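You operate a simulated robot arm through the tools that you are given. There is no shell and no other tool.

The job below is to be done with a simulated robot arm. You get a single attempt, and the scene is never put back.

JOB
Warm the right bowl of stew on the small hot plate.
Fine: Use the high setting till it steams, then turn the knob back to low and switch off. The bowl stays on the plate; spill nothing. Leave the other bowls where they are.

It is judged by the outcome, as a careful person would: the job done as asked, and still so three seconds after it is handed in. It fails if anything else is knocked over, pushed out of place, dropped, spilled or broken.

ROBOT AND FRAMES
A 6-joint arm with a two-finger parallel gripper, fixed in place. Base frame: the origin is at the foot of the arm, x ahead of it, y to its left, z up; the work surface is at about z = 0.8. Readings come in m, rad, newtons and seconds.
With the tool pointing down near the work surface it reaches from about 0.24 to 0.64 m from the base axis. Its first joint turns from -1.152 to 1.152 rad. Payload 2.7 kg.
The TCP is the grasp point between the finger pads, 0.023 m short of the fingertips. In the tool frame z runs along the fingers and y along their closing line. Largest opening 0.094 m; finger width 0.038, thickness 0.01; the body of the gripper, 0.054 by 0.096 m, starts 0.039 m behind the TCP.
Orientation is told as [roll, pitch, yaw] about the base's x, y, z axes, in that order, counted from this pose: with the fingers straight down and closing along the base's y, the tool's x points along the base's -x, its y along +y and its z along -z.

CONTROLS
- The arm moves only by the tool drive_tool. Its argument "plan" is a list of rows, each a list of 7 numbers: the shift along the base's x, y, z in m, then the turn, a rotation vector about the base's x, y, z in rad, then the closure, from 0 (fully open) to 1 (shut). In form: [[dx, dy, dz, rx, ry, rz, jaw], ...]. A call has 1 to 20 rows; each row shifts and turns the commanded pose from where the row before left it. A row lasts 0.2 s, in which the tool goes at most 0.05 m and 0.15 rad; a call with a longer step from one row to the next is refused whole, and so is a gripper value outside its range. A pose out of reach is approached as far as the arm can. The call stops where the force on the tool passes 40 N (or 10 N more than at its start, if that is more) or the arm is blocked; 0.2 s more then pass. Each finger travels about 0.045 m/s and halts on what it meets, pressing with about 33 N; the grip force reading is that of the motor and also rises with nothing between the fingers. The clock runs only during rows and for 0.2 s after the last one: add rows that do not move to give the fingers time. It gives the time, the measured TCP pose, the force on the tool (base axes), the opening and the grip force at its end, in the units of the frame above (readings bear some noise), with the torque about the TCP (base axes, N m) and any sound that the robot's microphone picked up, and new pictures: "pictures" is both (left out), scene, wrist or none.
- Cameras (640 x 400 px; columns grow to the right, rows downward): "scene" is fixed at [0.0679, -0.425, 1.4096]; the picture's right is [0.85, -0.53, 0.00], its down [-0.28, -0.45, -0.85] and it looks along [0.45, 0.72, -0.53] (base axes); focal length 318 px, centre (320, 200). "wrist" rides on the gripper at [0.086, 0.016, -0.074] in the tool frame; the picture's right is [-0.18, 0.98, 0.00], its down [-0.58, -0.11, -0.81] and it looks along [-0.79, -0.15, 0.59] (tool axes); focal length 243 px, centre (320, 200). There is no depth. A picture from a camera that has moved, and an enlarged one, comes with that camera's place and axes in the base frame and with its lens.
- enlarge(camera, box): a new picture of the part [left, top, right, bottom] of that camera's present view, enlarged. No time passes.
- hand_in(): hands the job in; it is judged then, once.

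Places have to be worked out from the pictures, the camera data and where the tool is seen. Open the gripper and draw the arm clear of the work before you hand the job in, unless the task says otherwise.

The tools are called after "Call:" as a command line: name --pt "numbers of a row" for each row, then --argument value for the rest, lists and objects as JSON in quotes. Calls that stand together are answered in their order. drive_tool: Moves the arm, as the interface text tells. Its arguments: {"type":"object","properties":{"plan":{"type":"array","items":{"type":"array","items":{"type":"number"}}},"pictures":{"type":"string","enum":["both","scene","wrist","none"]}},"required":["plan"]} The other tools are called the same way: enlarge (camera, box) takes an enlarged picture of a part of a camera's view; hand_in () hands the job in.

At the start:

```text
t: 0.0
tcp_pos: [0.4647, -0.0801, 1.1849]
tcp_rot: [-0.002, -0.001, 0.0]
force: [-0.8, 1.0, -0.3]
ft_torque: [0.04, -0.01, -0.01]
finger_gap: 0.0938
gripper_force: 0.0
```

scene: 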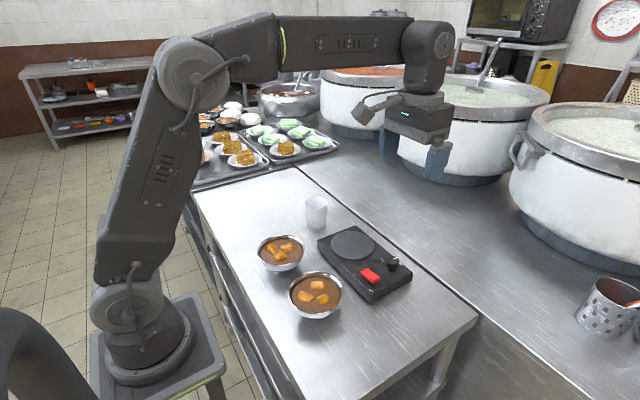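
wrist: 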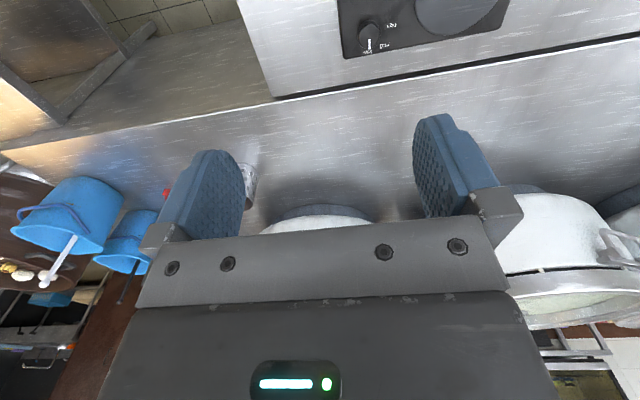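

I'll begin by looking closely at the hot plate and bowls before moving anything.

Call:
enlarge --camera "scene" --box '[240, 180, 440, 330]'

Call:
enlarge --camera "wrist" --box '[300, 0, 560, 100]'

```text
2.67 times, centred on (340, 255) of scene
camera zoom: at [0.0679, -0.425, 1.4096], right [0.85, -0.53, 0.0], down [-0.28, -0.45, -0.85], along [0.45, 0.72, -0.53], focal length 849 px, centre (267, 53)
```

zoom: 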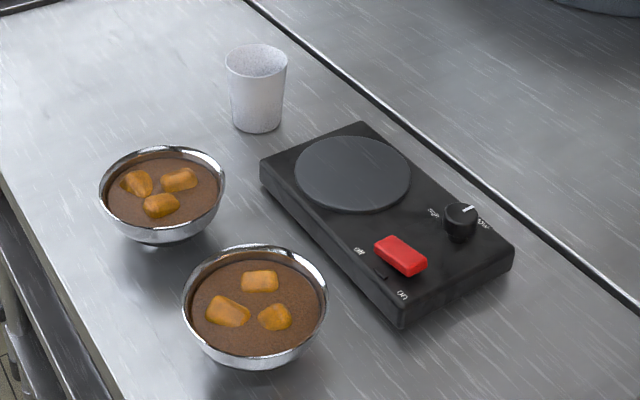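

```text
2.46 times, centred on (430, 50) of wrist
camera zoom: at [0.3767, -0.0621, 1.2583], right [0.18, 0.98, 0.0], down [0.58, -0.11, 0.81], along [0.79, -0.15, -0.59], focal length 597 px, centre (49, 569)
```

zoom: 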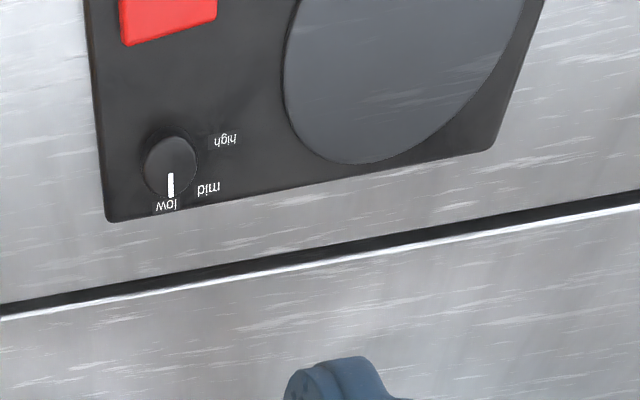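

The right bowl (nearer the camera) looks to be at about (0.32, 0.00), the left bowl at (0.32, 0.17), the hot plate disc at about (0.50, 0.10), the red switch at (0.46, -0.02) and the knob at (0.53, -0.02). I'll pull back and tilt the wrist camera down to see everything better.

Call:
drive_tool --pt "-0.035 0.015 0 0 0.12 0 0" --pt "-0.035 0.015 0 0 0.12 0 0" --pt "-0.035 0.015 0 0 0.12 0 0" --pt "-0.035 0.015 0 0 0.12 0 0" --pt "0 0 0 0 0 0 0"

```text
t: 1.2
tcp_pos: [0.3244, -0.0185, 1.1837]
tcp_rot: [0.0, 0.482, 0.0]
force: [1.4, 0.5, -0.5]
ft_torque: [0.01, 0.02, 0.0]
finger_gap: 0.0937
gripper_force: 0.1
camera wrist: at [0.2811, -0.0017, 1.2888], right [0.16, 0.98, -0.09], down [0.89, -0.11, 0.45], along [0.43, -0.15, -0.89], focal length 243 px, centre (320, 200)
```

scene: 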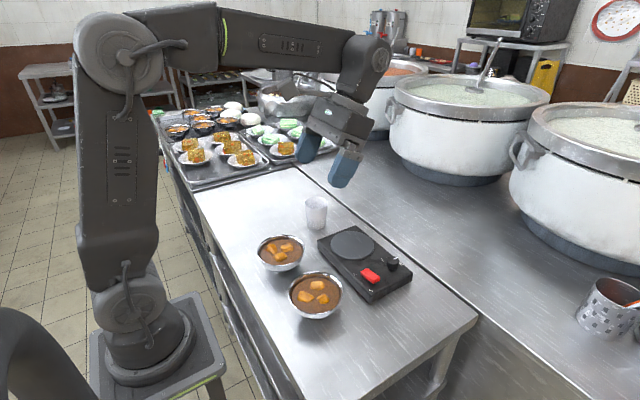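
wrist: 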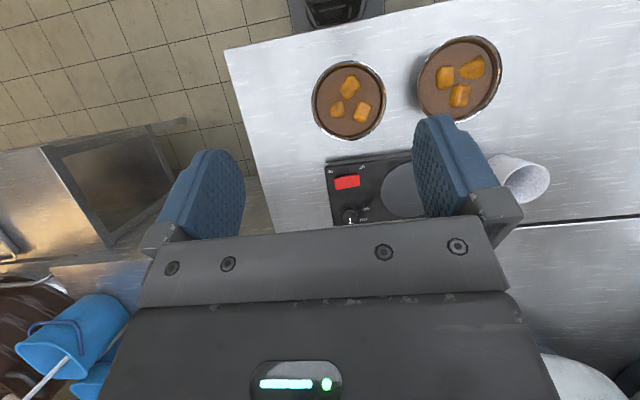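

The overhead view shows both bowls and the hot plate. I'll enlarge for detail on the bowl rim and switch.

Call:
enlarge --camera "wrist" --box '[290, 40, 450, 140]'

Call:
enlarge --camera "wrist" --box '[310, 140, 430, 230]'

Call:
enlarge --camera "scene" --box '[345, 245, 425, 310]'

Call:
enlarge --camera "scene" --box '[275, 260, 355, 325]'

```text
4.00 times, centred on (370, 90) of wrist
camera zoom: at [0.2811, -0.0017, 1.2888], right [0.16, 0.98, -0.09], down [0.89, -0.11, 0.45], along [0.43, -0.15, -0.89], focal length 970 px, centre (120, 640)
```

zoom: 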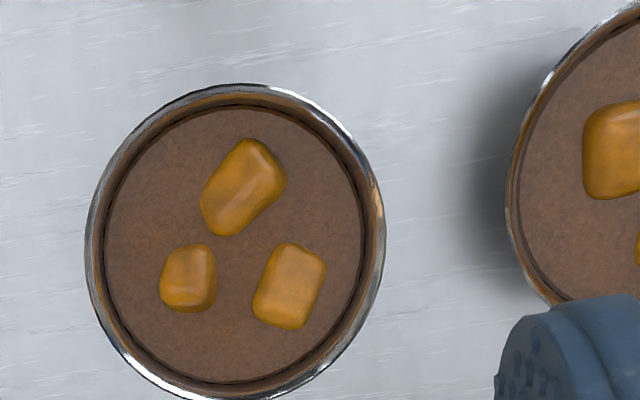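

```text
4.44 times, centred on (370, 185) of wrist
camera zoom: at [0.2811, -0.0017, 1.2888], right [0.16, 0.98, -0.09], down [0.89, -0.11, 0.45], along [0.43, -0.15, -0.89], focal length 1078 px, centre (98, 267)
```

zoom: 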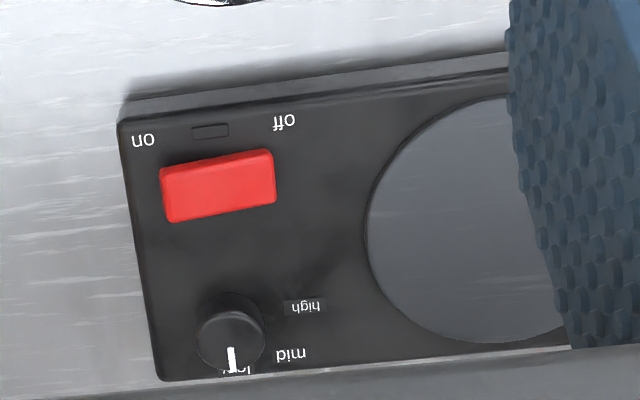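

```text
6.15 times, centred on (385, 278) of scene
camera zoom: at [0.0679, -0.425, 1.4096], right [0.85, -0.53, 0.0], down [-0.28, -0.45, -0.85], along [0.45, 0.72, -0.53], focal length 1959 px, centre (-80, -277)
```

zoom: 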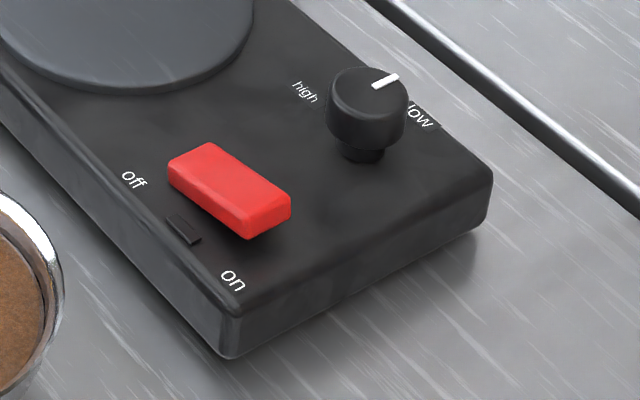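

```text
6.15 times, centred on (315, 292) of scene
camera zoom: at [0.0679, -0.425, 1.4096], right [0.85, -0.53, 0.0], down [-0.28, -0.45, -0.85], along [0.45, 0.72, -0.53], focal length 1959 px, centre (351, -369)
```

zoom: 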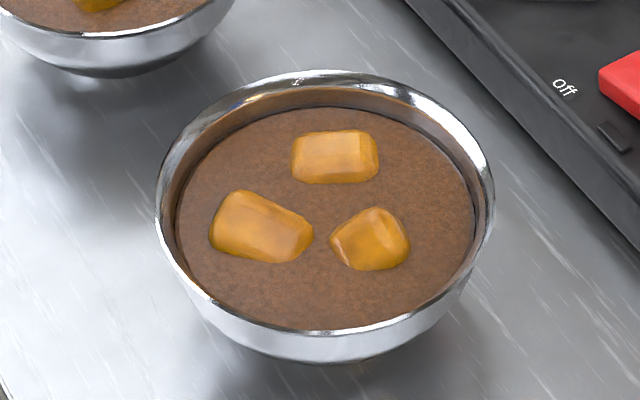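

The switch is a rocker with "off" on the plate side and "on" on the -y side, and its lamp is dark. The knob points to low (+x). The bowl rim is about 0.123 m across, wider than the gripper opens, so I'll go round to the -y side for a low side view of its profile and rim height.

Call:
drive_tool --pt "0 -0.045 -0.02 0 -0.12 0 0" --pt "0 -0.045 -0.02 0 -0.12 0 0" --pt "0 -0.045 -0.02 0 -0.12 0 0" --pt "0 -0.045 -0.02 0 -0.12 0 0" --pt "0 -0.01 -0.017 0 0 0.1428 0" --pt "0 -0.01 -0.017 0 0 0.1428 0" --pt "0 0 -0.017 0 0 0.1428 0" --pt "0 0 -0.017 0 0 0.1428 0" --pt "0 0 -0.017 0 0 0.1428 0" --pt "0 0 -0.017 0 0 0.1428 0" --pt "0 0 -0.017 0 0 0.1428 0" --pt "0 0 -0.017 0 0 0.1428 0" --pt "0 0 -0.017 0 0 0.1428 0" --pt "0 0 -0.017 0 0 0.1428 0" --pt "0 0 -0.017 0 0 0.1428 0" --pt "0 0 0 0.133 0 0 0" --pt "0 0 0 0.133 0 0 0" --pt "0 0 0 0.133 0 0 0" --pt "0 0 0 0 0 0 0"

```text
t: 5.2
tcp_pos: [0.3235, -0.2176, 0.9182]
tcp_rot: [0.001, -0.401, 1.57]
force: [0.1, 0.0, 0.0]
ft_torque: [0.0, 0.01, -0.01]
finger_gap: 0.0939
gripper_force: 0.0
camera wrist: at [0.3069, -0.3262, 0.9514], right [-0.98, 0.17, 0.07], down [0.11, 0.22, 0.97], along [0.15, 0.96, -0.24], focal length 243 px, centre (320, 200)
```

scene: 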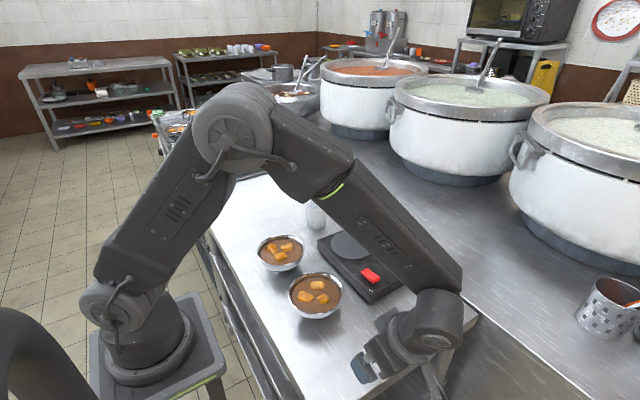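
wrist: 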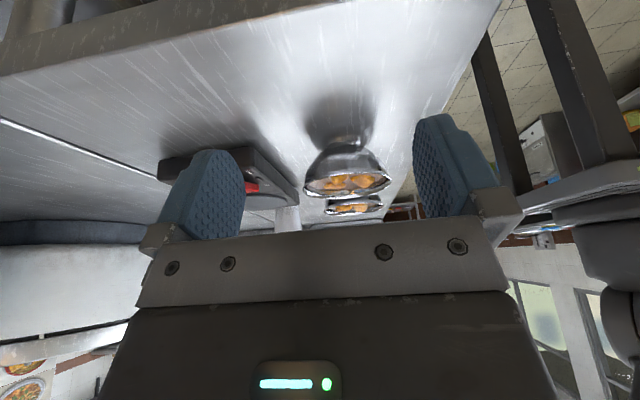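

The side view shows the bowl (upside down in the picture). I'll enlarge it to measure the profile.

Call:
enlarge --camera "wrist" --box '[280, 110, 420, 230]'

Call:
enlarge --camera "wrist" --box '[150, 120, 310, 230]'

```text
3.33 times, centred on (350, 170) of wrist
camera zoom: at [0.3069, -0.3262, 0.9514], right [-0.98, 0.17, 0.07], down [0.11, 0.22, 0.97], along [0.15, 0.96, -0.24], focal length 809 px, centre (220, 300)
```

zoom: 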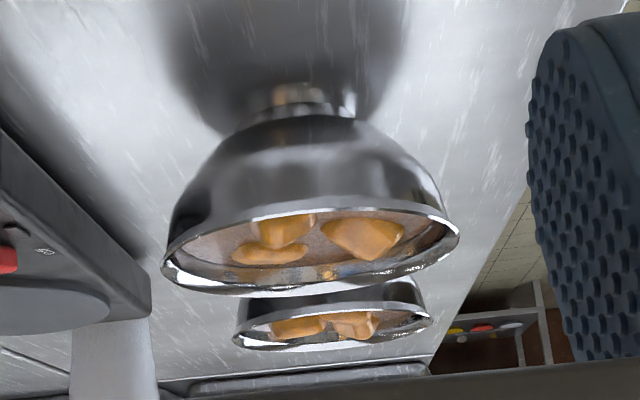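

```text
3.64 times, centred on (230, 175) of wrist
camera zoom: at [0.3069, -0.3262, 0.9514], right [-0.98, 0.17, 0.07], down [0.11, 0.22, 0.97], along [0.15, 0.96, -0.24], focal length 882 px, centre (647, 291)
```

zoom: 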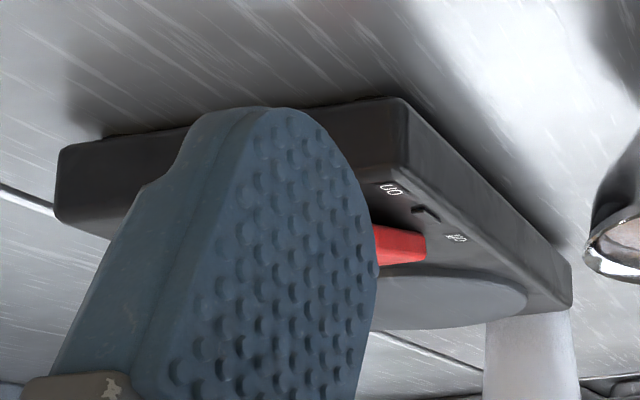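

The bowl is roughly hemispherical: rim z ≈ 0.853, radius ≈ 0.061, centre ≈ (0.318, 0.000), with stew about 12 mm below the rim. I'll have to pinch it by the rim with the fingers tilted along the wall. First I'll look closely at the knob and switch from above.

Call:
drive_tool --pt "0 0 0.03 -0.133 0 0 0" --pt "0 0 0.03 -0.133 0 0 0" --pt "0 0 0.02 -0.133 0 0 0" --pt "0.015 0.018 0 0 0 -0.1428 0" --pt "0.015 0.018 0 0 0 -0.1428 0" --pt "0.015 0.018 0 0 0 -0.1428 0" --pt "0.015 0.018 0 0 0 -0.1428 0" --pt "0.015 0.018 0 0 0 -0.1428 0" --pt "0.015 0.018 0 0 0 -0.1428 0" --pt "0.015 0.018 0 0 0 -0.1428 0" --pt "0.015 0.018 0 0 0 -0.1428 0" --pt "0.015 0.018 0 0 0 -0.1428 0" --pt "0.015 0.018 -0.005 0 0 -0.1428 0" --pt "0.015 0.018 -0.005 0 0 -0.1428 0" --pt "0 0 0 0 0 0 0"

Call:
enlarge --camera "wrist" --box '[240, 40, 420, 190]'

```text
t: 8.4
tcp_pos: [0.4876, -0.0193, 0.9866]
tcp_rot: [-0.001, -0.001, -0.002]
force: [-0.4, -0.9, 0.8]
ft_torque: [-0.03, -0.03, 0.02]
finger_gap: 0.0942
gripper_force: 0.1
camera wrist: at [0.4018, -0.0024, 1.0608], right [0.19, 0.98, 0.0], down [0.58, -0.11, 0.81], along [0.79, -0.15, -0.59], focal length 243 px, centre (320, 200)
```

scene: 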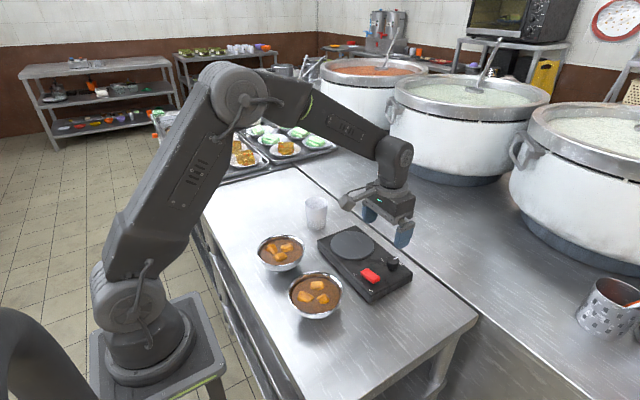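
wrist: 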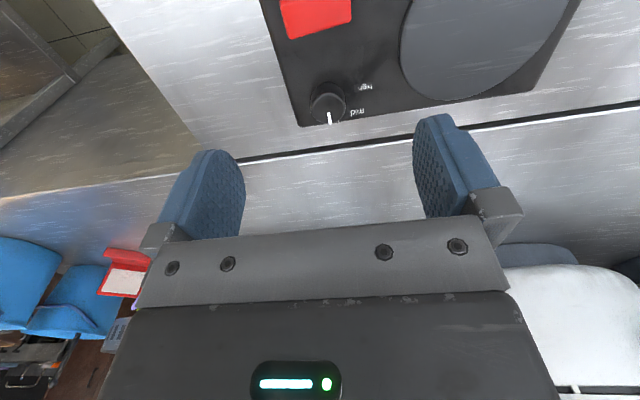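

```text
2.67 times, centred on (330, 115) of wrist
camera zoom: at [0.4018, -0.0024, 1.0608], right [0.19, 0.98, 0.0], down [0.58, -0.11, 0.81], along [0.79, -0.15, -0.59], focal length 647 px, centre (293, 427)
```

zoom: 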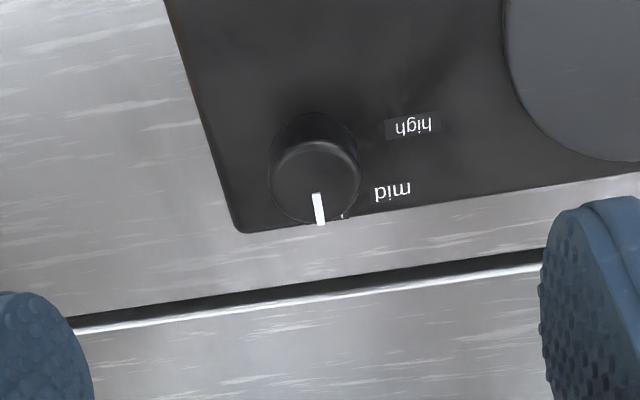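

The knob (about 30 mm across, top z ≈ 0.855) is at about (0.534, -0.0185). Low, mid and high sit at roughly 0°, 45° and 90° counter-clockwise from +x. I'll move above it and check alignment between the fingers.

Call:
drive_tool --pt "0.02 0 -0.015 0 0 0 0.2" --pt "0.02 0 -0.02 0 0 0 0.3" --pt "0.0064 0.0008 -0.02 0 0 0 0.35" --pt "0 0 -0.015 0 0 0 0.35" --pt "0 0 0 0 0 0 0.35" --pt "0 0 0 0 0 0 0.35"

Call:
enlarge --camera "wrist" --box '[220, 40, 460, 220]'

Call:
enlarge --camera "scene" --box '[340, 190, 440, 310]'

```text
t: 9.8
tcp_pos: [0.5357, -0.0204, 0.9165]
tcp_rot: [0.0, 0.001, 0.0]
force: [0.5, 0.1, 0.3]
ft_torque: [0.0, 0.04, 0.02]
finger_gap: 0.0609
gripper_force: 0.0
camera wrist: at [0.4481, -0.0028, 0.9906], right [0.18, 0.98, 0.0], down [0.58, -0.11, 0.81], along [0.79, -0.15, -0.59], focal length 243 px, centre (320, 200)
```

scene: 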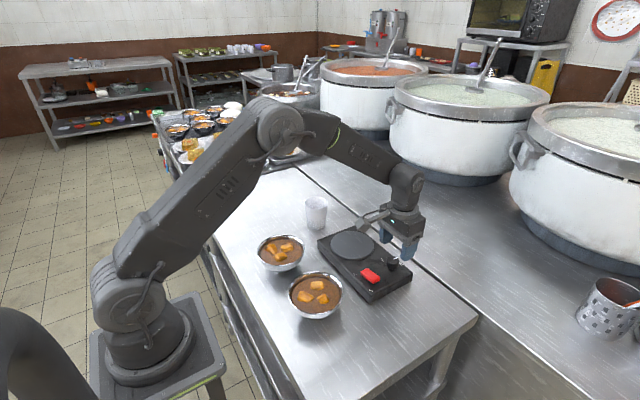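
wrist: 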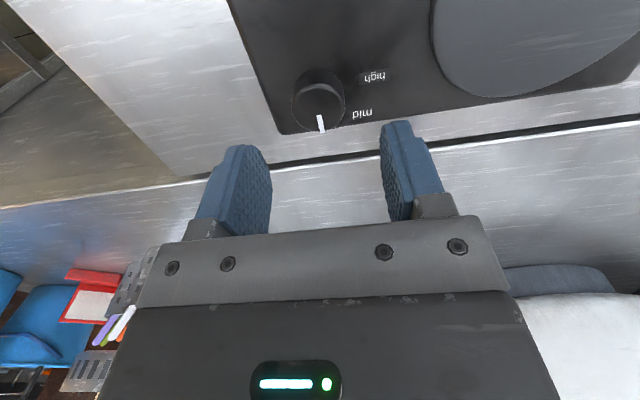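

```text
2.22 times, centred on (340, 130) of wrist
camera zoom: at [0.4481, -0.0028, 0.9906], right [0.18, 0.98, 0.0], down [0.58, -0.11, 0.81], along [0.79, -0.15, -0.59], focal length 539 px, centre (276, 356)
```

zoom: 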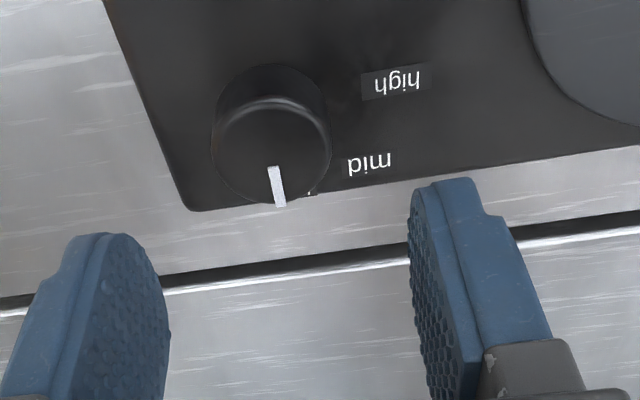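

```text
3.33 times, centred on (390, 250) of scene
camera zoom: at [0.0679, -0.425, 1.4096], right [0.85, -0.53, 0.0], down [-0.28, -0.45, -0.85], along [0.45, 0.72, -0.53], focal length 1061 px, centre (87, 33)
```

zoom: 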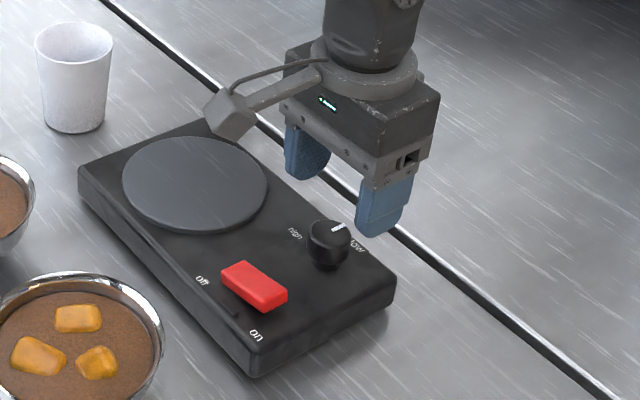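

The knob sits almost under the TCP (knob ≈ (0.534, -0.020)). I'll lower so the tips end just above the device top, close on the knob and read the grip.

Call:
drive_tool --pt "-0.001 0.0 -0.02 0 0 0 0.35" --pt "0 0 -0.02 0 0 0 0.35" --pt "0 0 -0.012 0 0 0 0.35" --pt "0 0 -0.004 0 0 0 0.35" --pt "0 0 0 0 0 0 0.35" --pt "0 0 0 0 0 0 0.6" --pt "0 0 0 0 0 0 1" --pt "0 0 0 0 0 0 1" --pt "0 0 0 0 0 0 1"

Call:
enlarge --camera "wrist" --box '[220, 60, 460, 240]'

Call:
enlarge --camera "scene" --box '[340, 210, 440, 310]'

```text
t: 11.8
tcp_pos: [0.5348, -0.0198, 0.8615]
tcp_rot: [0.003, -0.001, 0.0]
force: [0.2, 15.0, -0.5]
ft_torque: [0.23, 0.04, -0.05]
finger_gap: 0.0314
gripper_force: 33.3
camera wrist: at [0.4468, -0.0031, 0.935], right [0.18, 0.98, 0.0], down [0.58, -0.11, 0.81], along [0.79, -0.15, -0.59], focal length 243 px, centre (320, 200)
```

scene: 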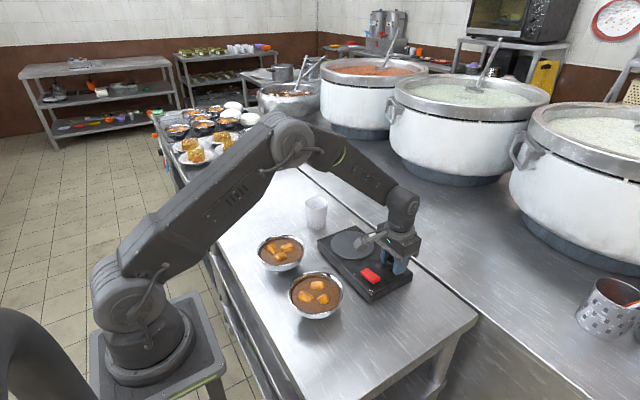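
wrist: 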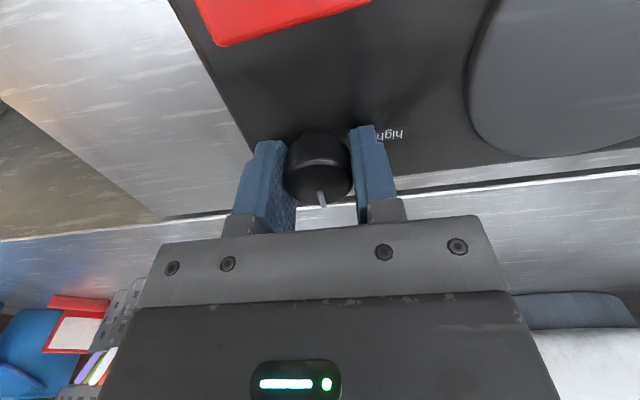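

```text
2.22 times, centred on (340, 150) of wrist
camera zoom: at [0.4468, -0.0031, 0.935], right [0.18, 0.98, 0.0], down [0.58, -0.11, 0.81], along [0.79, -0.15, -0.59], focal length 539 px, centre (276, 311)
```

zoom: 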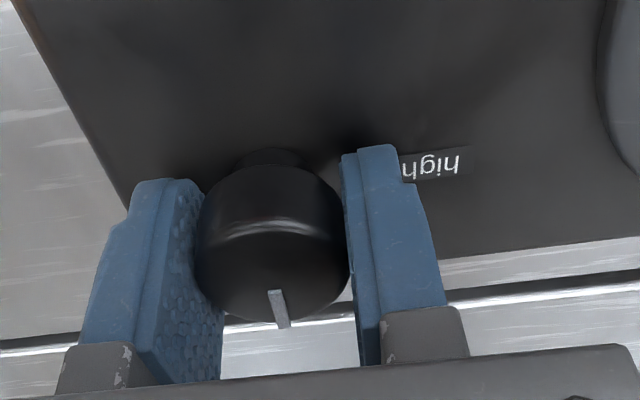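

```text
4.00 times, centred on (390, 260) of scene
camera zoom: at [0.068, -0.4247, 1.4097], right [0.85, -0.53, 0.0], down [-0.28, -0.45, -0.85], along [0.45, 0.72, -0.53], focal length 1273 px, centre (40, -40)
```

zoom: 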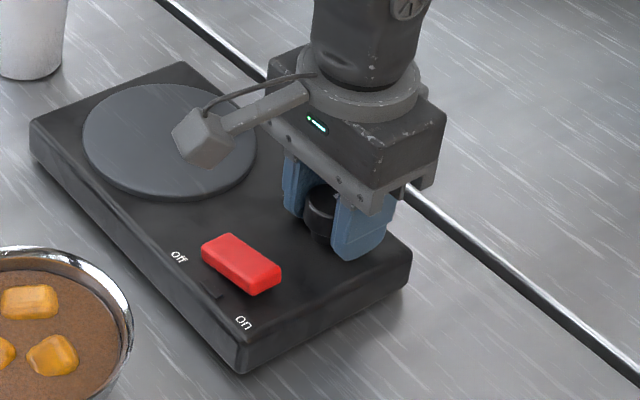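

Gripped at gap 0.031 m with a 15 N sideways force, so I'm slightly off-centre. I'll shift +y about 1 mm to relieve it before turning.

Call:
drive_tool --pt "0 0.001 0 0 0 0 1" --pt "0 0 0 0 0 0 1" --pictures "none"

```text
t: 12.4
tcp_pos: [0.5337, -0.0198, 0.8613]
tcp_rot: [0.0, 0.0, -0.001]
force: [-1.8, 14.0, 0.7]
ft_torque: [0.16, -0.85, -0.02]
finger_gap: 0.0316
gripper_force: 32.7
```

Call:
drive_tool --pt "0 0.002 0 0 0 0 1" --pt "0 0 0 0 0 0 1" --pt "0 0 0 0 0 0 1" --pictures "none"

```text
t: 13.2
tcp_pos: [0.5319, -0.0192, 0.8621]
tcp_rot: [-0.001, 0.002, -0.002]
force: [0.2, -9.5, 0.2]
ft_torque: [-0.2, -0.64, 0.03]
finger_gap: 0.0319
gripper_force: 33.2
```

Near centre now (zero is about 0.8 mm back). I'll correct this and start a small turn of +0.3 rad to see how the knob responds.

Call:
drive_tool --pt "0 -0.0008 0 0 0 0 1" --pt "0 0 0 0 0 0.1 1" --pt "0 0 0 0 0 0.1 1" --pt "0 0 0 0 0 0.1 1" --pt "0 0 0 0 0 0 1"

Call:
enlarge --camera "wrist" --box '[220, 60, 460, 240]'

```text
t: 14.4
tcp_pos: [0.5344, -0.0175, 0.8611]
tcp_rot: [-0.001, 0.002, 0.303]
force: [-5.8, -1.4, 6.4]
ft_torque: [-0.05, 0.57, 0.0]
finger_gap: 0.0315
gripper_force: 33.0
camera wrist: at [0.4461, -0.0277, 0.9351], right [-0.12, 0.99, 0.0], down [0.59, 0.07, 0.81], along [0.8, 0.09, -0.59], focal length 243 px, centre (320, 200)
```

scene: 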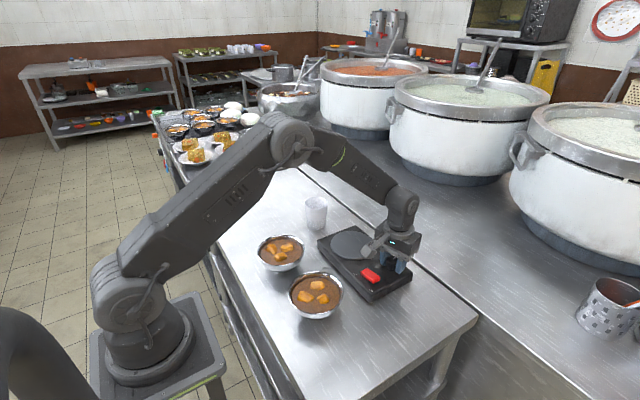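
wrist: 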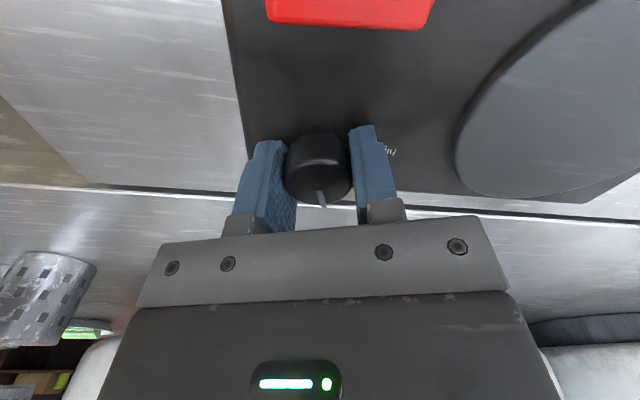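

```text
2.22 times, centred on (340, 150) of wrist
camera zoom: at [0.4461, -0.0277, 0.9351], right [-0.12, 0.99, 0.0], down [0.59, 0.07, 0.81], along [0.8, 0.09, -0.59], focal length 539 px, centre (276, 311)
```

zoom: 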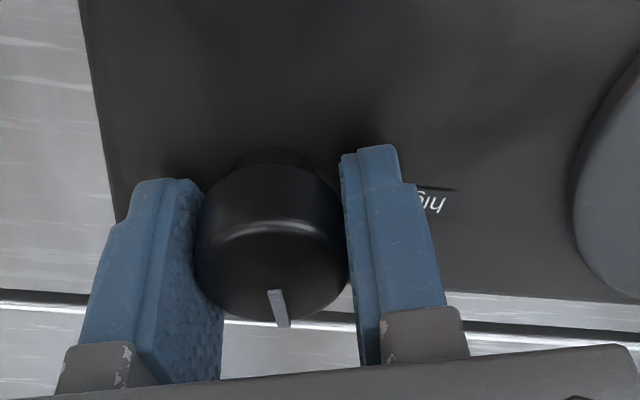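

The knob turns with the gripper with no torque. I'll continue towards high in stages.

Call:
drive_tool --pt "0 0 0 0 0 0.1 1" --pt "0 0 0 0 0 0.1 1" --pt "0 0 0 0 0 0.1 1" --pt "0 0 0 0 0 0.1 1" --pt "0 0 0 0 0 0.1 1" --pt "0 0 0 0 0 0.1 1" --pt "0 0 0 0 0 0.1 1" --pt "0 0 0 0 0 0.1 1" --pt "0 0 0 0 0 0.1 1" --pt "0 0 0 0 0 0 1"

Call:
enlarge --camera "wrist" --box '[220, 60, 460, 240]'

Call:
enlarge --camera "scene" --box '[340, 210, 440, 310]'

```text
t: 16.6
tcp_pos: [0.5339, -0.0185, 0.8613]
tcp_rot: [-0.001, -0.002, 1.202]
force: [-4.6, 12.7, -0.4]
ft_torque: [0.28, -0.08, -0.02]
finger_gap: 0.0315
gripper_force: 33.4
camera wrist: at [0.487, -0.0924, 0.9352], right [-0.85, 0.53, 0.0], down [0.31, 0.5, 0.81], along [0.42, 0.69, -0.59], focal length 243 px, centre (320, 200)
```

scene: 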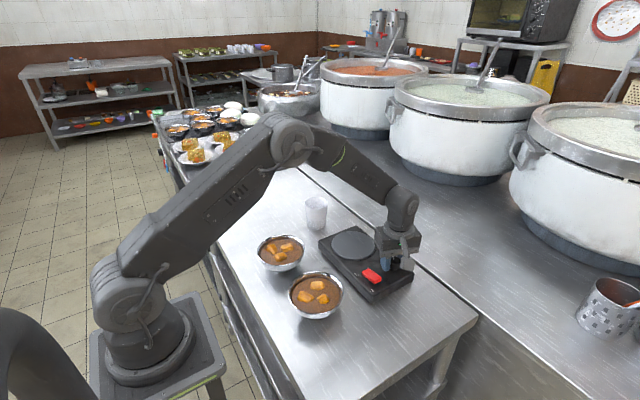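
wrist: 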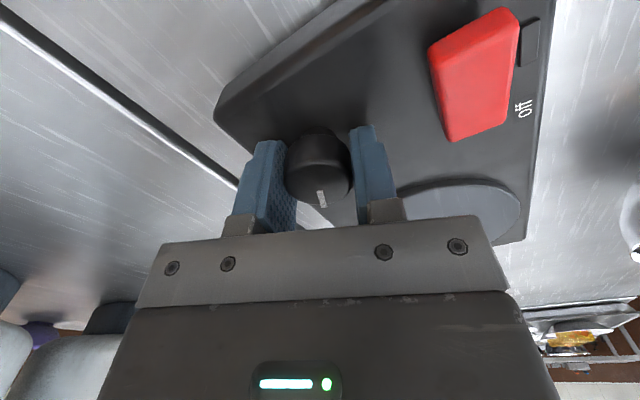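

```text
2.22 times, centred on (340, 150) of wrist
camera zoom: at [0.487, -0.0924, 0.9352], right [-0.85, 0.53, 0.0], down [0.31, 0.5, 0.81], along [0.42, 0.69, -0.59], focal length 539 px, centre (276, 311)
```

zoom: 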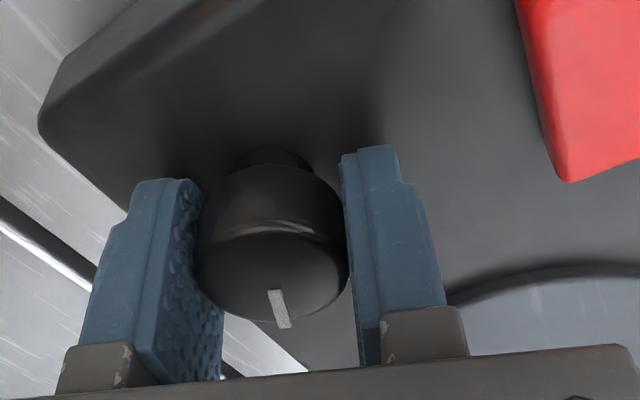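

```text
4.00 times, centred on (390, 260) of scene
camera zoom: at [0.068, -0.4248, 1.4097], right [0.85, -0.53, 0.0], down [-0.28, -0.45, -0.85], along [0.45, 0.72, -0.53], focal length 1273 px, centre (40, -40)
```

zoom: 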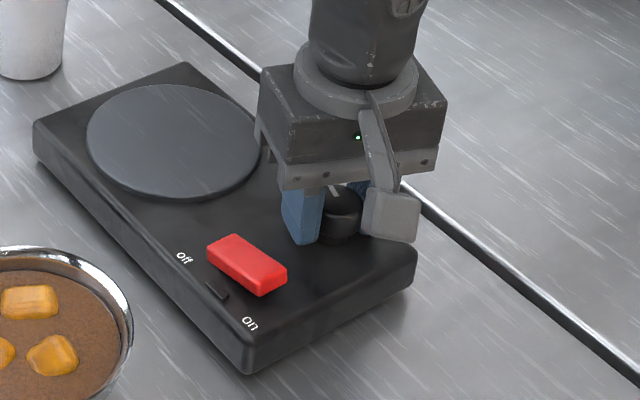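

The knob follows, but the device has crept by a few mm from side forces (it isn't bolted down). I'll relieve the side force, then finish the turn to about 90°.

Call:
drive_tool --pt "-0.0004 0.001 0 0 0 0 1" --pt "0 0 0 0 0 0 1" --pictures "none"

```text
t: 17.2
tcp_pos: [0.5345, -0.0186, 0.8618]
tcp_rot: [0.0, 0.0, 1.201]
force: [-0.9, 4.8, 0.7]
ft_torque: [0.09, -0.16, -0.01]
finger_gap: 0.0318
gripper_force: 33.5
```

Call:
drive_tool --pt "0 0.0003 0 0 0 0.06 1" --pt "0 0 0 0 0 0.06 1" --pt "0 0 0 0 0 0.06 1" --pt "0 0 0 0 0 0.06 1" --pt "0 0 0 0 0 0.06 1" --pt "0 0 0 0 0 0.06 1" --pt "0 0 0 0 0 0 1"

Call:
enlarge --camera "wrist" --box '[220, 60, 460, 240]'

Call:
enlarge --camera "scene" --box '[340, 210, 440, 310]'

```text
t: 18.8
tcp_pos: [0.5342, -0.0175, 0.8609]
tcp_rot: [0.002, 0.001, 1.562]
force: [-9.8, -1.1, 0.7]
ft_torque: [-0.04, 0.24, -0.06]
finger_gap: 0.0312
gripper_force: 32.8
camera wrist: at [0.5166, -0.1033, 0.9354], right [-0.98, 0.19, 0.0], down [0.12, 0.58, 0.81], along [0.16, 0.79, -0.59], focal length 243 px, centre (320, 200)
```

scene: 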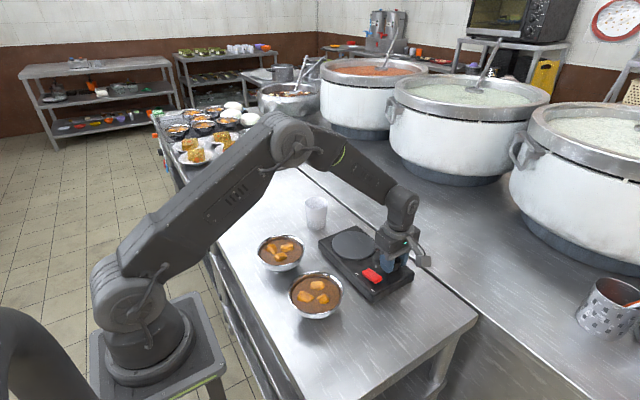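
wrist: 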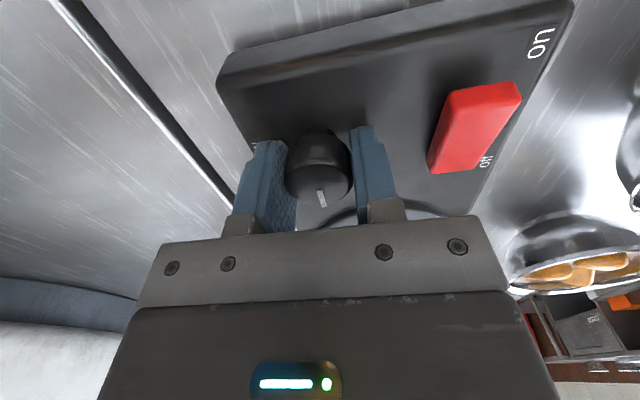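

```text
2.22 times, centred on (340, 150) of wrist
camera zoom: at [0.5166, -0.1033, 0.9354], right [-0.98, 0.19, 0.0], down [0.12, 0.58, 0.81], along [0.16, 0.79, -0.59], focal length 539 px, centre (276, 311)
```

zoom: 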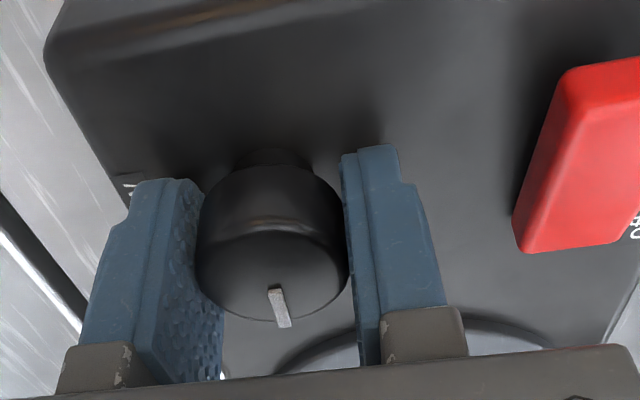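

```text
4.00 times, centred on (390, 260) of scene
camera zoom: at [0.0678, -0.4251, 1.4096], right [0.85, -0.53, 0.0], down [-0.28, -0.45, -0.85], along [0.45, 0.72, -0.53], focal length 1273 px, centre (40, -40)
```

zoom: 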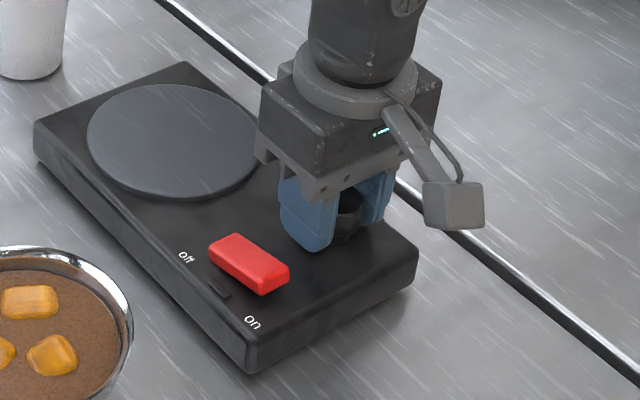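

The grip turned a full ~90°. I'll release, lift straight up and check where the pointer sits relative to "high".

Call:
drive_tool --pt "0 0 0 0 0 0 0.7" --pt "0 0 0 0 0 0 0.4" --pt "0 0 0 0 0 0 0.4" --pt "0 0 0 0 0 0 0.4" --pt "0 0 0.02 0 0 0 0.4" --pt "0 0 0.03 0 0 0 0.4" --pt "0 0 0.03 0 0 0 0.4" --pt "-0.02 -0.02 0.04 0 0 -0.15 0.4" --pt "-0.02 0 0.04 0 0 -0.15 0.4" --pt "0 0 0 0 0 -0.15 0.4" --pt "0 0 0 0 0 -0.15 0.4" --pt "0 0 0 0 0 -0.15 0.4" --pt "0 0 0 0 0 -0.15 0.4" --pt "0 0 0 0 0 -0.15 0.4" --pt "0 0 0 0 0 -0.15 0.4" --pt "0 0 0 0 0 -0.15 0.4" --pt "0 0 0 0 0 -0.15 0.4" --pt "0 0 0 0 0 -0.063 0.4" --pt "0 0 0 0 0 0 0.4"

Call:
enlarge --camera "wrist" --box '[240, 0, 420, 130]'

Call:
enlarge --camera "scene" --box '[300, 210, 430, 310]'

```text
t: 22.8
tcp_pos: [0.4935, -0.0381, 1.0221]
tcp_rot: [-0.001, -0.001, -0.003]
force: [-0.3, -0.5, 0.3]
ft_torque: [0.03, -0.02, 0.0]
finger_gap: 0.0564
gripper_force: 0.1
camera wrist: at [0.4069, -0.02, 1.0951], right [0.19, 0.98, 0.0], down [0.58, -0.11, 0.81], along [0.79, -0.15, -0.59], focal length 243 px, centre (320, 200)
```

scene: 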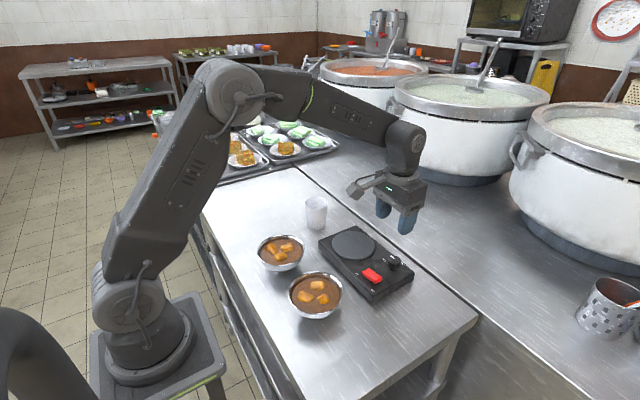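
wrist: 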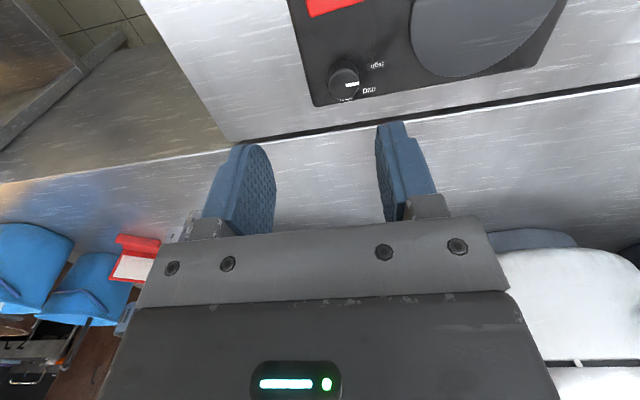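

```text
3.08 times, centred on (330, 65) of wrist
camera zoom: at [0.4069, -0.02, 1.0951], right [0.19, 0.98, 0.0], down [0.58, -0.11, 0.81], along [0.79, -0.15, -0.59], focal length 746 px, centre (289, 615)
```

zoom: 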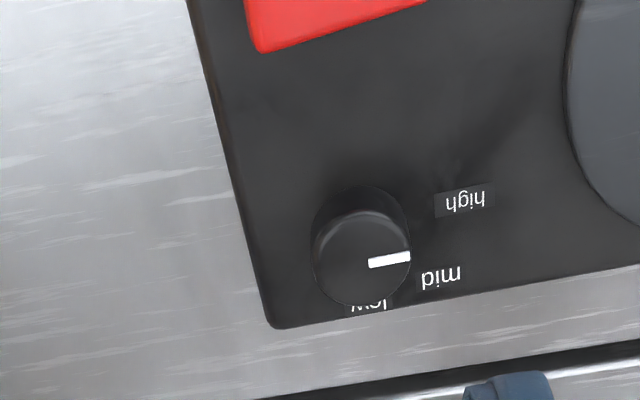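

```text
4.00 times, centred on (365, 260) of scene
camera zoom: at [0.0679, -0.425, 1.4096], right [0.85, -0.53, 0.0], down [-0.28, -0.45, -0.85], along [0.45, 0.72, -0.53], focal length 1273 px, centre (140, -40)
```

zoom: 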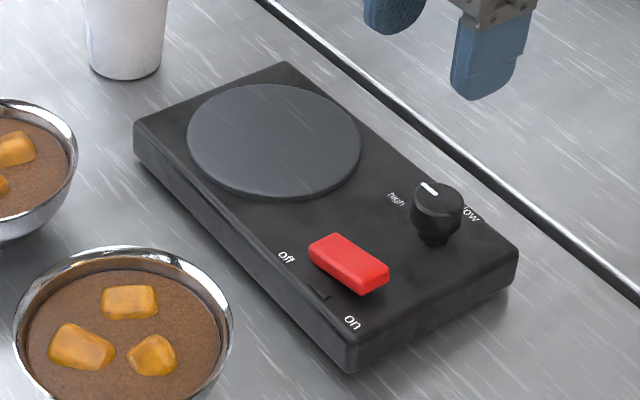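

The pointer now lines up with "high" and the switch is still off. Next the bowl: I'll go to a pose above its -y rim, tilted about 26° so the fingers follow the wall, with the gap narrowed, and check alignment.

Call:
drive_tool --pt "-0.022 -0.0064 0 0.056 0 0 0.4" --pt "-0.022 -0.0064 0 0.056 0 0 0.5" --pt "-0.022 -0.0064 -0.01 0.056 0 0 0.6" --pt "-0.022 -0.0064 -0.015 0.056 0 0 0.72" --pt "-0.022 -0.0064 -0.02 0.056 0 0 0.72" --pt "-0.022 -0.0064 -0.02 0.056 0 0 0.72" --pt "-0.022 -0.0064 -0.02 0.056 0 0 0.72" --pt "-0.0215 -0.0064 -0.01 0.056 0 0 0.72" --pt "0 0 0 0 0 0 0.72" --pt "0 0 0 0 0 0 0.72"

Call:
enlarge --camera "wrist" --box '[200, 0, 520, 240]'

Call:
enlarge --camera "scene" --box '[240, 200, 400, 330]'

```text
t: 25.0
tcp_pos: [0.3185, -0.0884, 0.9295]
tcp_rot: [0.45, 0.0, -0.001]
force: [-1.0, 0.0, 0.1]
ft_torque: [0.01, -0.01, -0.01]
finger_gap: 0.0261
gripper_force: 0.1
camera wrist: at [0.2311, -0.1053, 1.0028], right [0.19, 0.89, 0.43], down [0.58, -0.45, 0.68], along [0.79, 0.12, -0.6], focal length 243 px, centre (320, 200)
```

scene: 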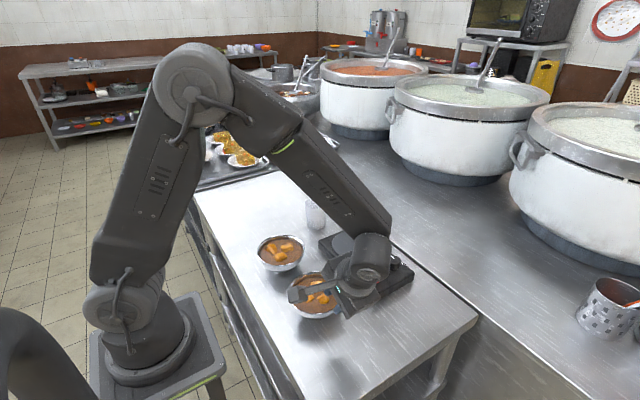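
wrist: 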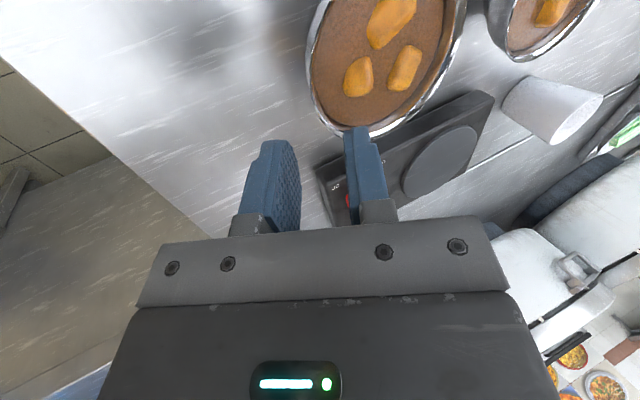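

```text
1.67 times, centred on (360, 120) of wrist
camera zoom: at [0.2311, -0.1053, 1.0028], right [0.19, 0.89, 0.43], down [0.58, -0.45, 0.68], along [0.79, 0.12, -0.6], focal length 404 px, centre (253, 333)
```

zoom: 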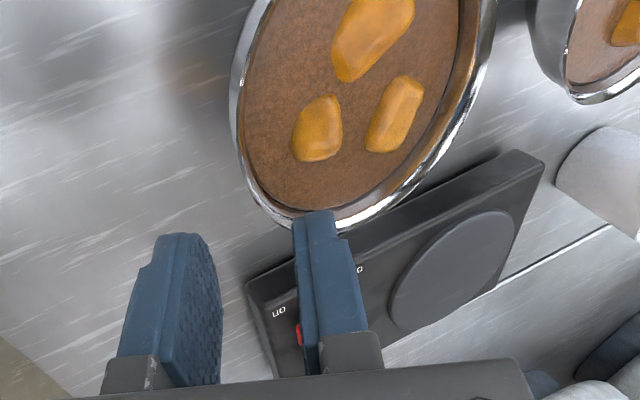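

```text
3.08 times, centred on (320, 265) of scene
camera zoom: at [0.0679, -0.425, 1.4096], right [0.85, -0.53, 0.0], down [-0.28, -0.45, -0.85], along [0.45, 0.72, -0.53], focal length 980 px, centre (320, 0)
```

zoom: 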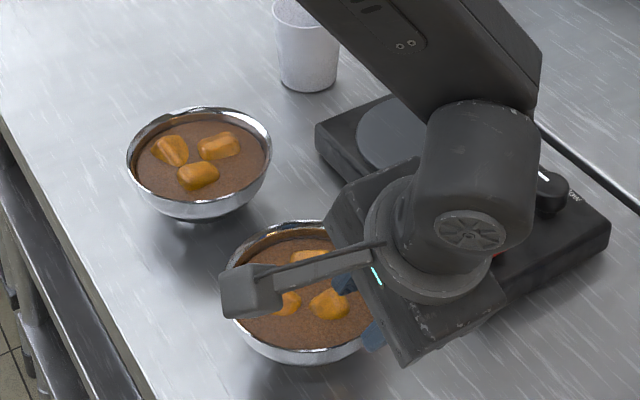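

The rim centre checks out at about (0.320, 0.002, 0.853). I'll line up and move down along the finger axis to about 30 mm short, then check again.

Call:
drive_tool --pt "0.0015 -0.0046 0 0 0 0 0.72" --pt "0 0.0044 -0.009 0 0 0 0.72" --pt "0 0.0044 -0.009 0 0 0 0.72" --pt "0 0.0044 -0.009 0 0 0 0.72" --pt "0 0.0044 -0.009 0 0 0 0.72" --pt "0 0.0044 -0.009 0 0 0 0.72" --pt "0 0 0 0 0 0 0.72"

Call:
enlarge --camera "wrist" --box '[200, 0, 520, 240]'

```text
t: 26.6
tcp_pos: [0.3214, -0.0692, 0.8824]
tcp_rot: [0.448, 0.001, -0.002]
force: [-1.2, 0.1, 0.2]
ft_torque: [-0.03, -0.02, 0.03]
finger_gap: 0.0264
gripper_force: 0.0
camera wrist: at [0.2334, -0.0866, 0.9562], right [0.19, 0.89, 0.43], down [0.58, -0.45, 0.68], along [0.79, 0.12, -0.6], focal length 243 px, centre (320, 200)
```

scene: 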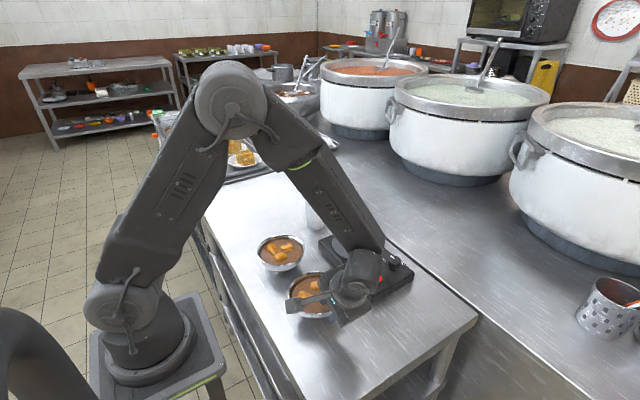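
wrist: 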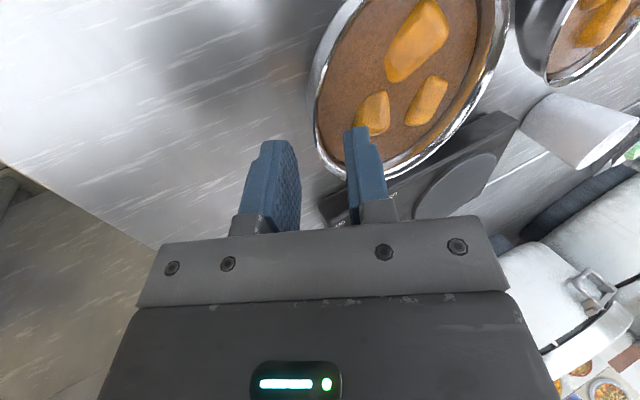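

```text
1.67 times, centred on (360, 120) of wrist
camera zoom: at [0.2334, -0.0866, 0.9562], right [0.19, 0.89, 0.43], down [0.58, -0.45, 0.68], along [0.79, 0.12, -0.6], focal length 404 px, centre (253, 333)
```

zoom: 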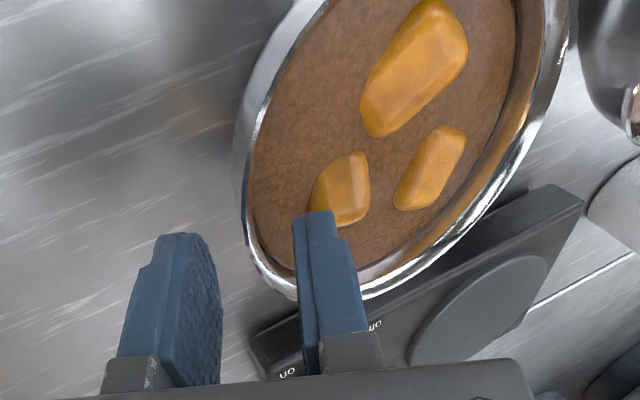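

The rim lines up well, but the inner finger would brush the potato chunk at that spot. I'll shift the grip slightly along the rim (-x, small yaw), narrow the gap a little more, and ease down over the rim.

Call:
drive_tool --pt "-0.004 -0.0006 0 0 0 -0.05 0.78" --pt "-0.0035 -0.0006 0 0 0 -0.05 0.78" --pt "0 0 0 0 0 0 0.78" --pt "0.0003 0.003 -0.0062 0 0 0 0.78" --pt "0.0003 0.003 -0.0062 0 0 0 0.78" --pt "0 0 0 0 0 0 0.78"

Call:
enlarge --camera "wrist" --box '[220, 60, 460, 240]'

Call:
enlarge --camera "scene" --box '[260, 240, 360, 330]'

```text
t: 28.0
tcp_pos: [0.3137, -0.0678, 0.8699]
tcp_rot: [0.449, 0.0, -0.102]
force: [0.3, 0.1, 1.2]
ft_torque: [0.01, 0.02, -0.01]
finger_gap: 0.0207
gripper_force: 0.0
camera wrist: at [0.2246, -0.075, 0.943], right [0.27, 0.86, 0.43], down [0.53, -0.5, 0.68], along [0.8, 0.04, -0.6], focal length 243 px, centre (320, 200)
```

scene: 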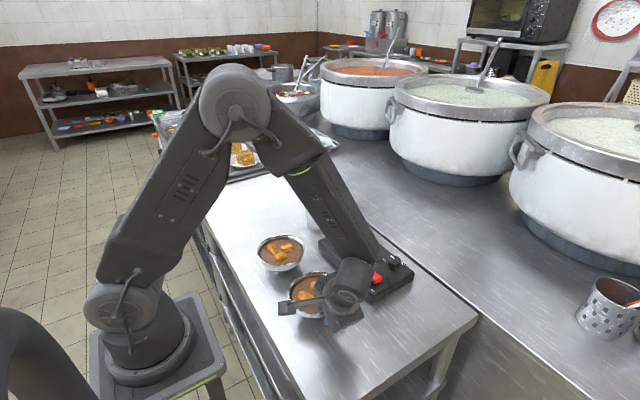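
wrist: 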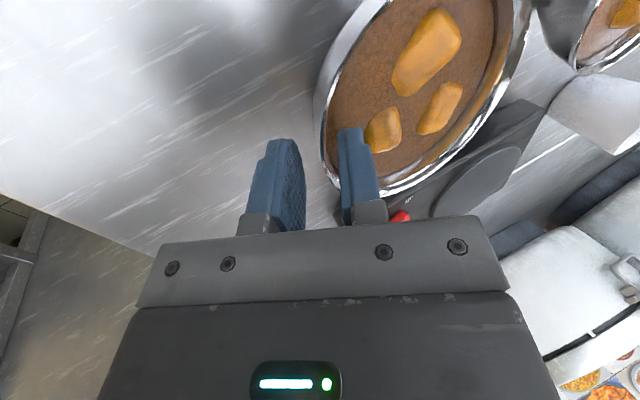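

```text
2.22 times, centred on (340, 150) of wrist
camera zoom: at [0.2246, -0.075, 0.943], right [0.27, 0.86, 0.43], down [0.53, -0.5, 0.68], along [0.8, 0.04, -0.6], focal length 539 px, centre (276, 311)
```

zoom: 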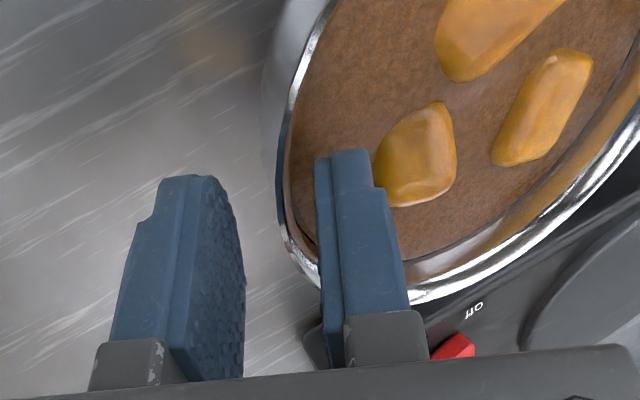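

```text
4.44 times, centred on (310, 285) of scene
camera zoom: at [0.0679, -0.425, 1.4096], right [0.85, -0.53, 0.0], down [-0.28, -0.45, -0.85], along [0.45, 0.72, -0.53], focal length 1415 px, centre (364, -178)
```

zoom: 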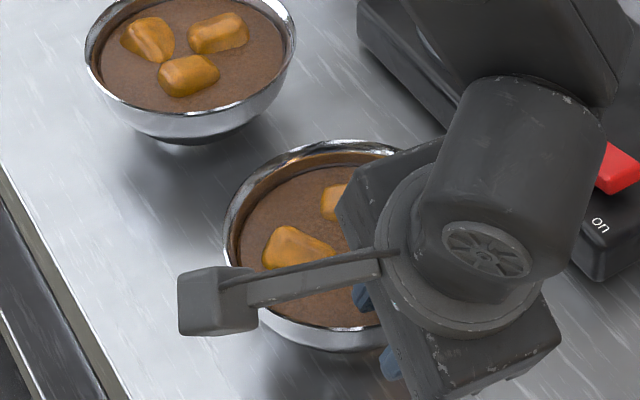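

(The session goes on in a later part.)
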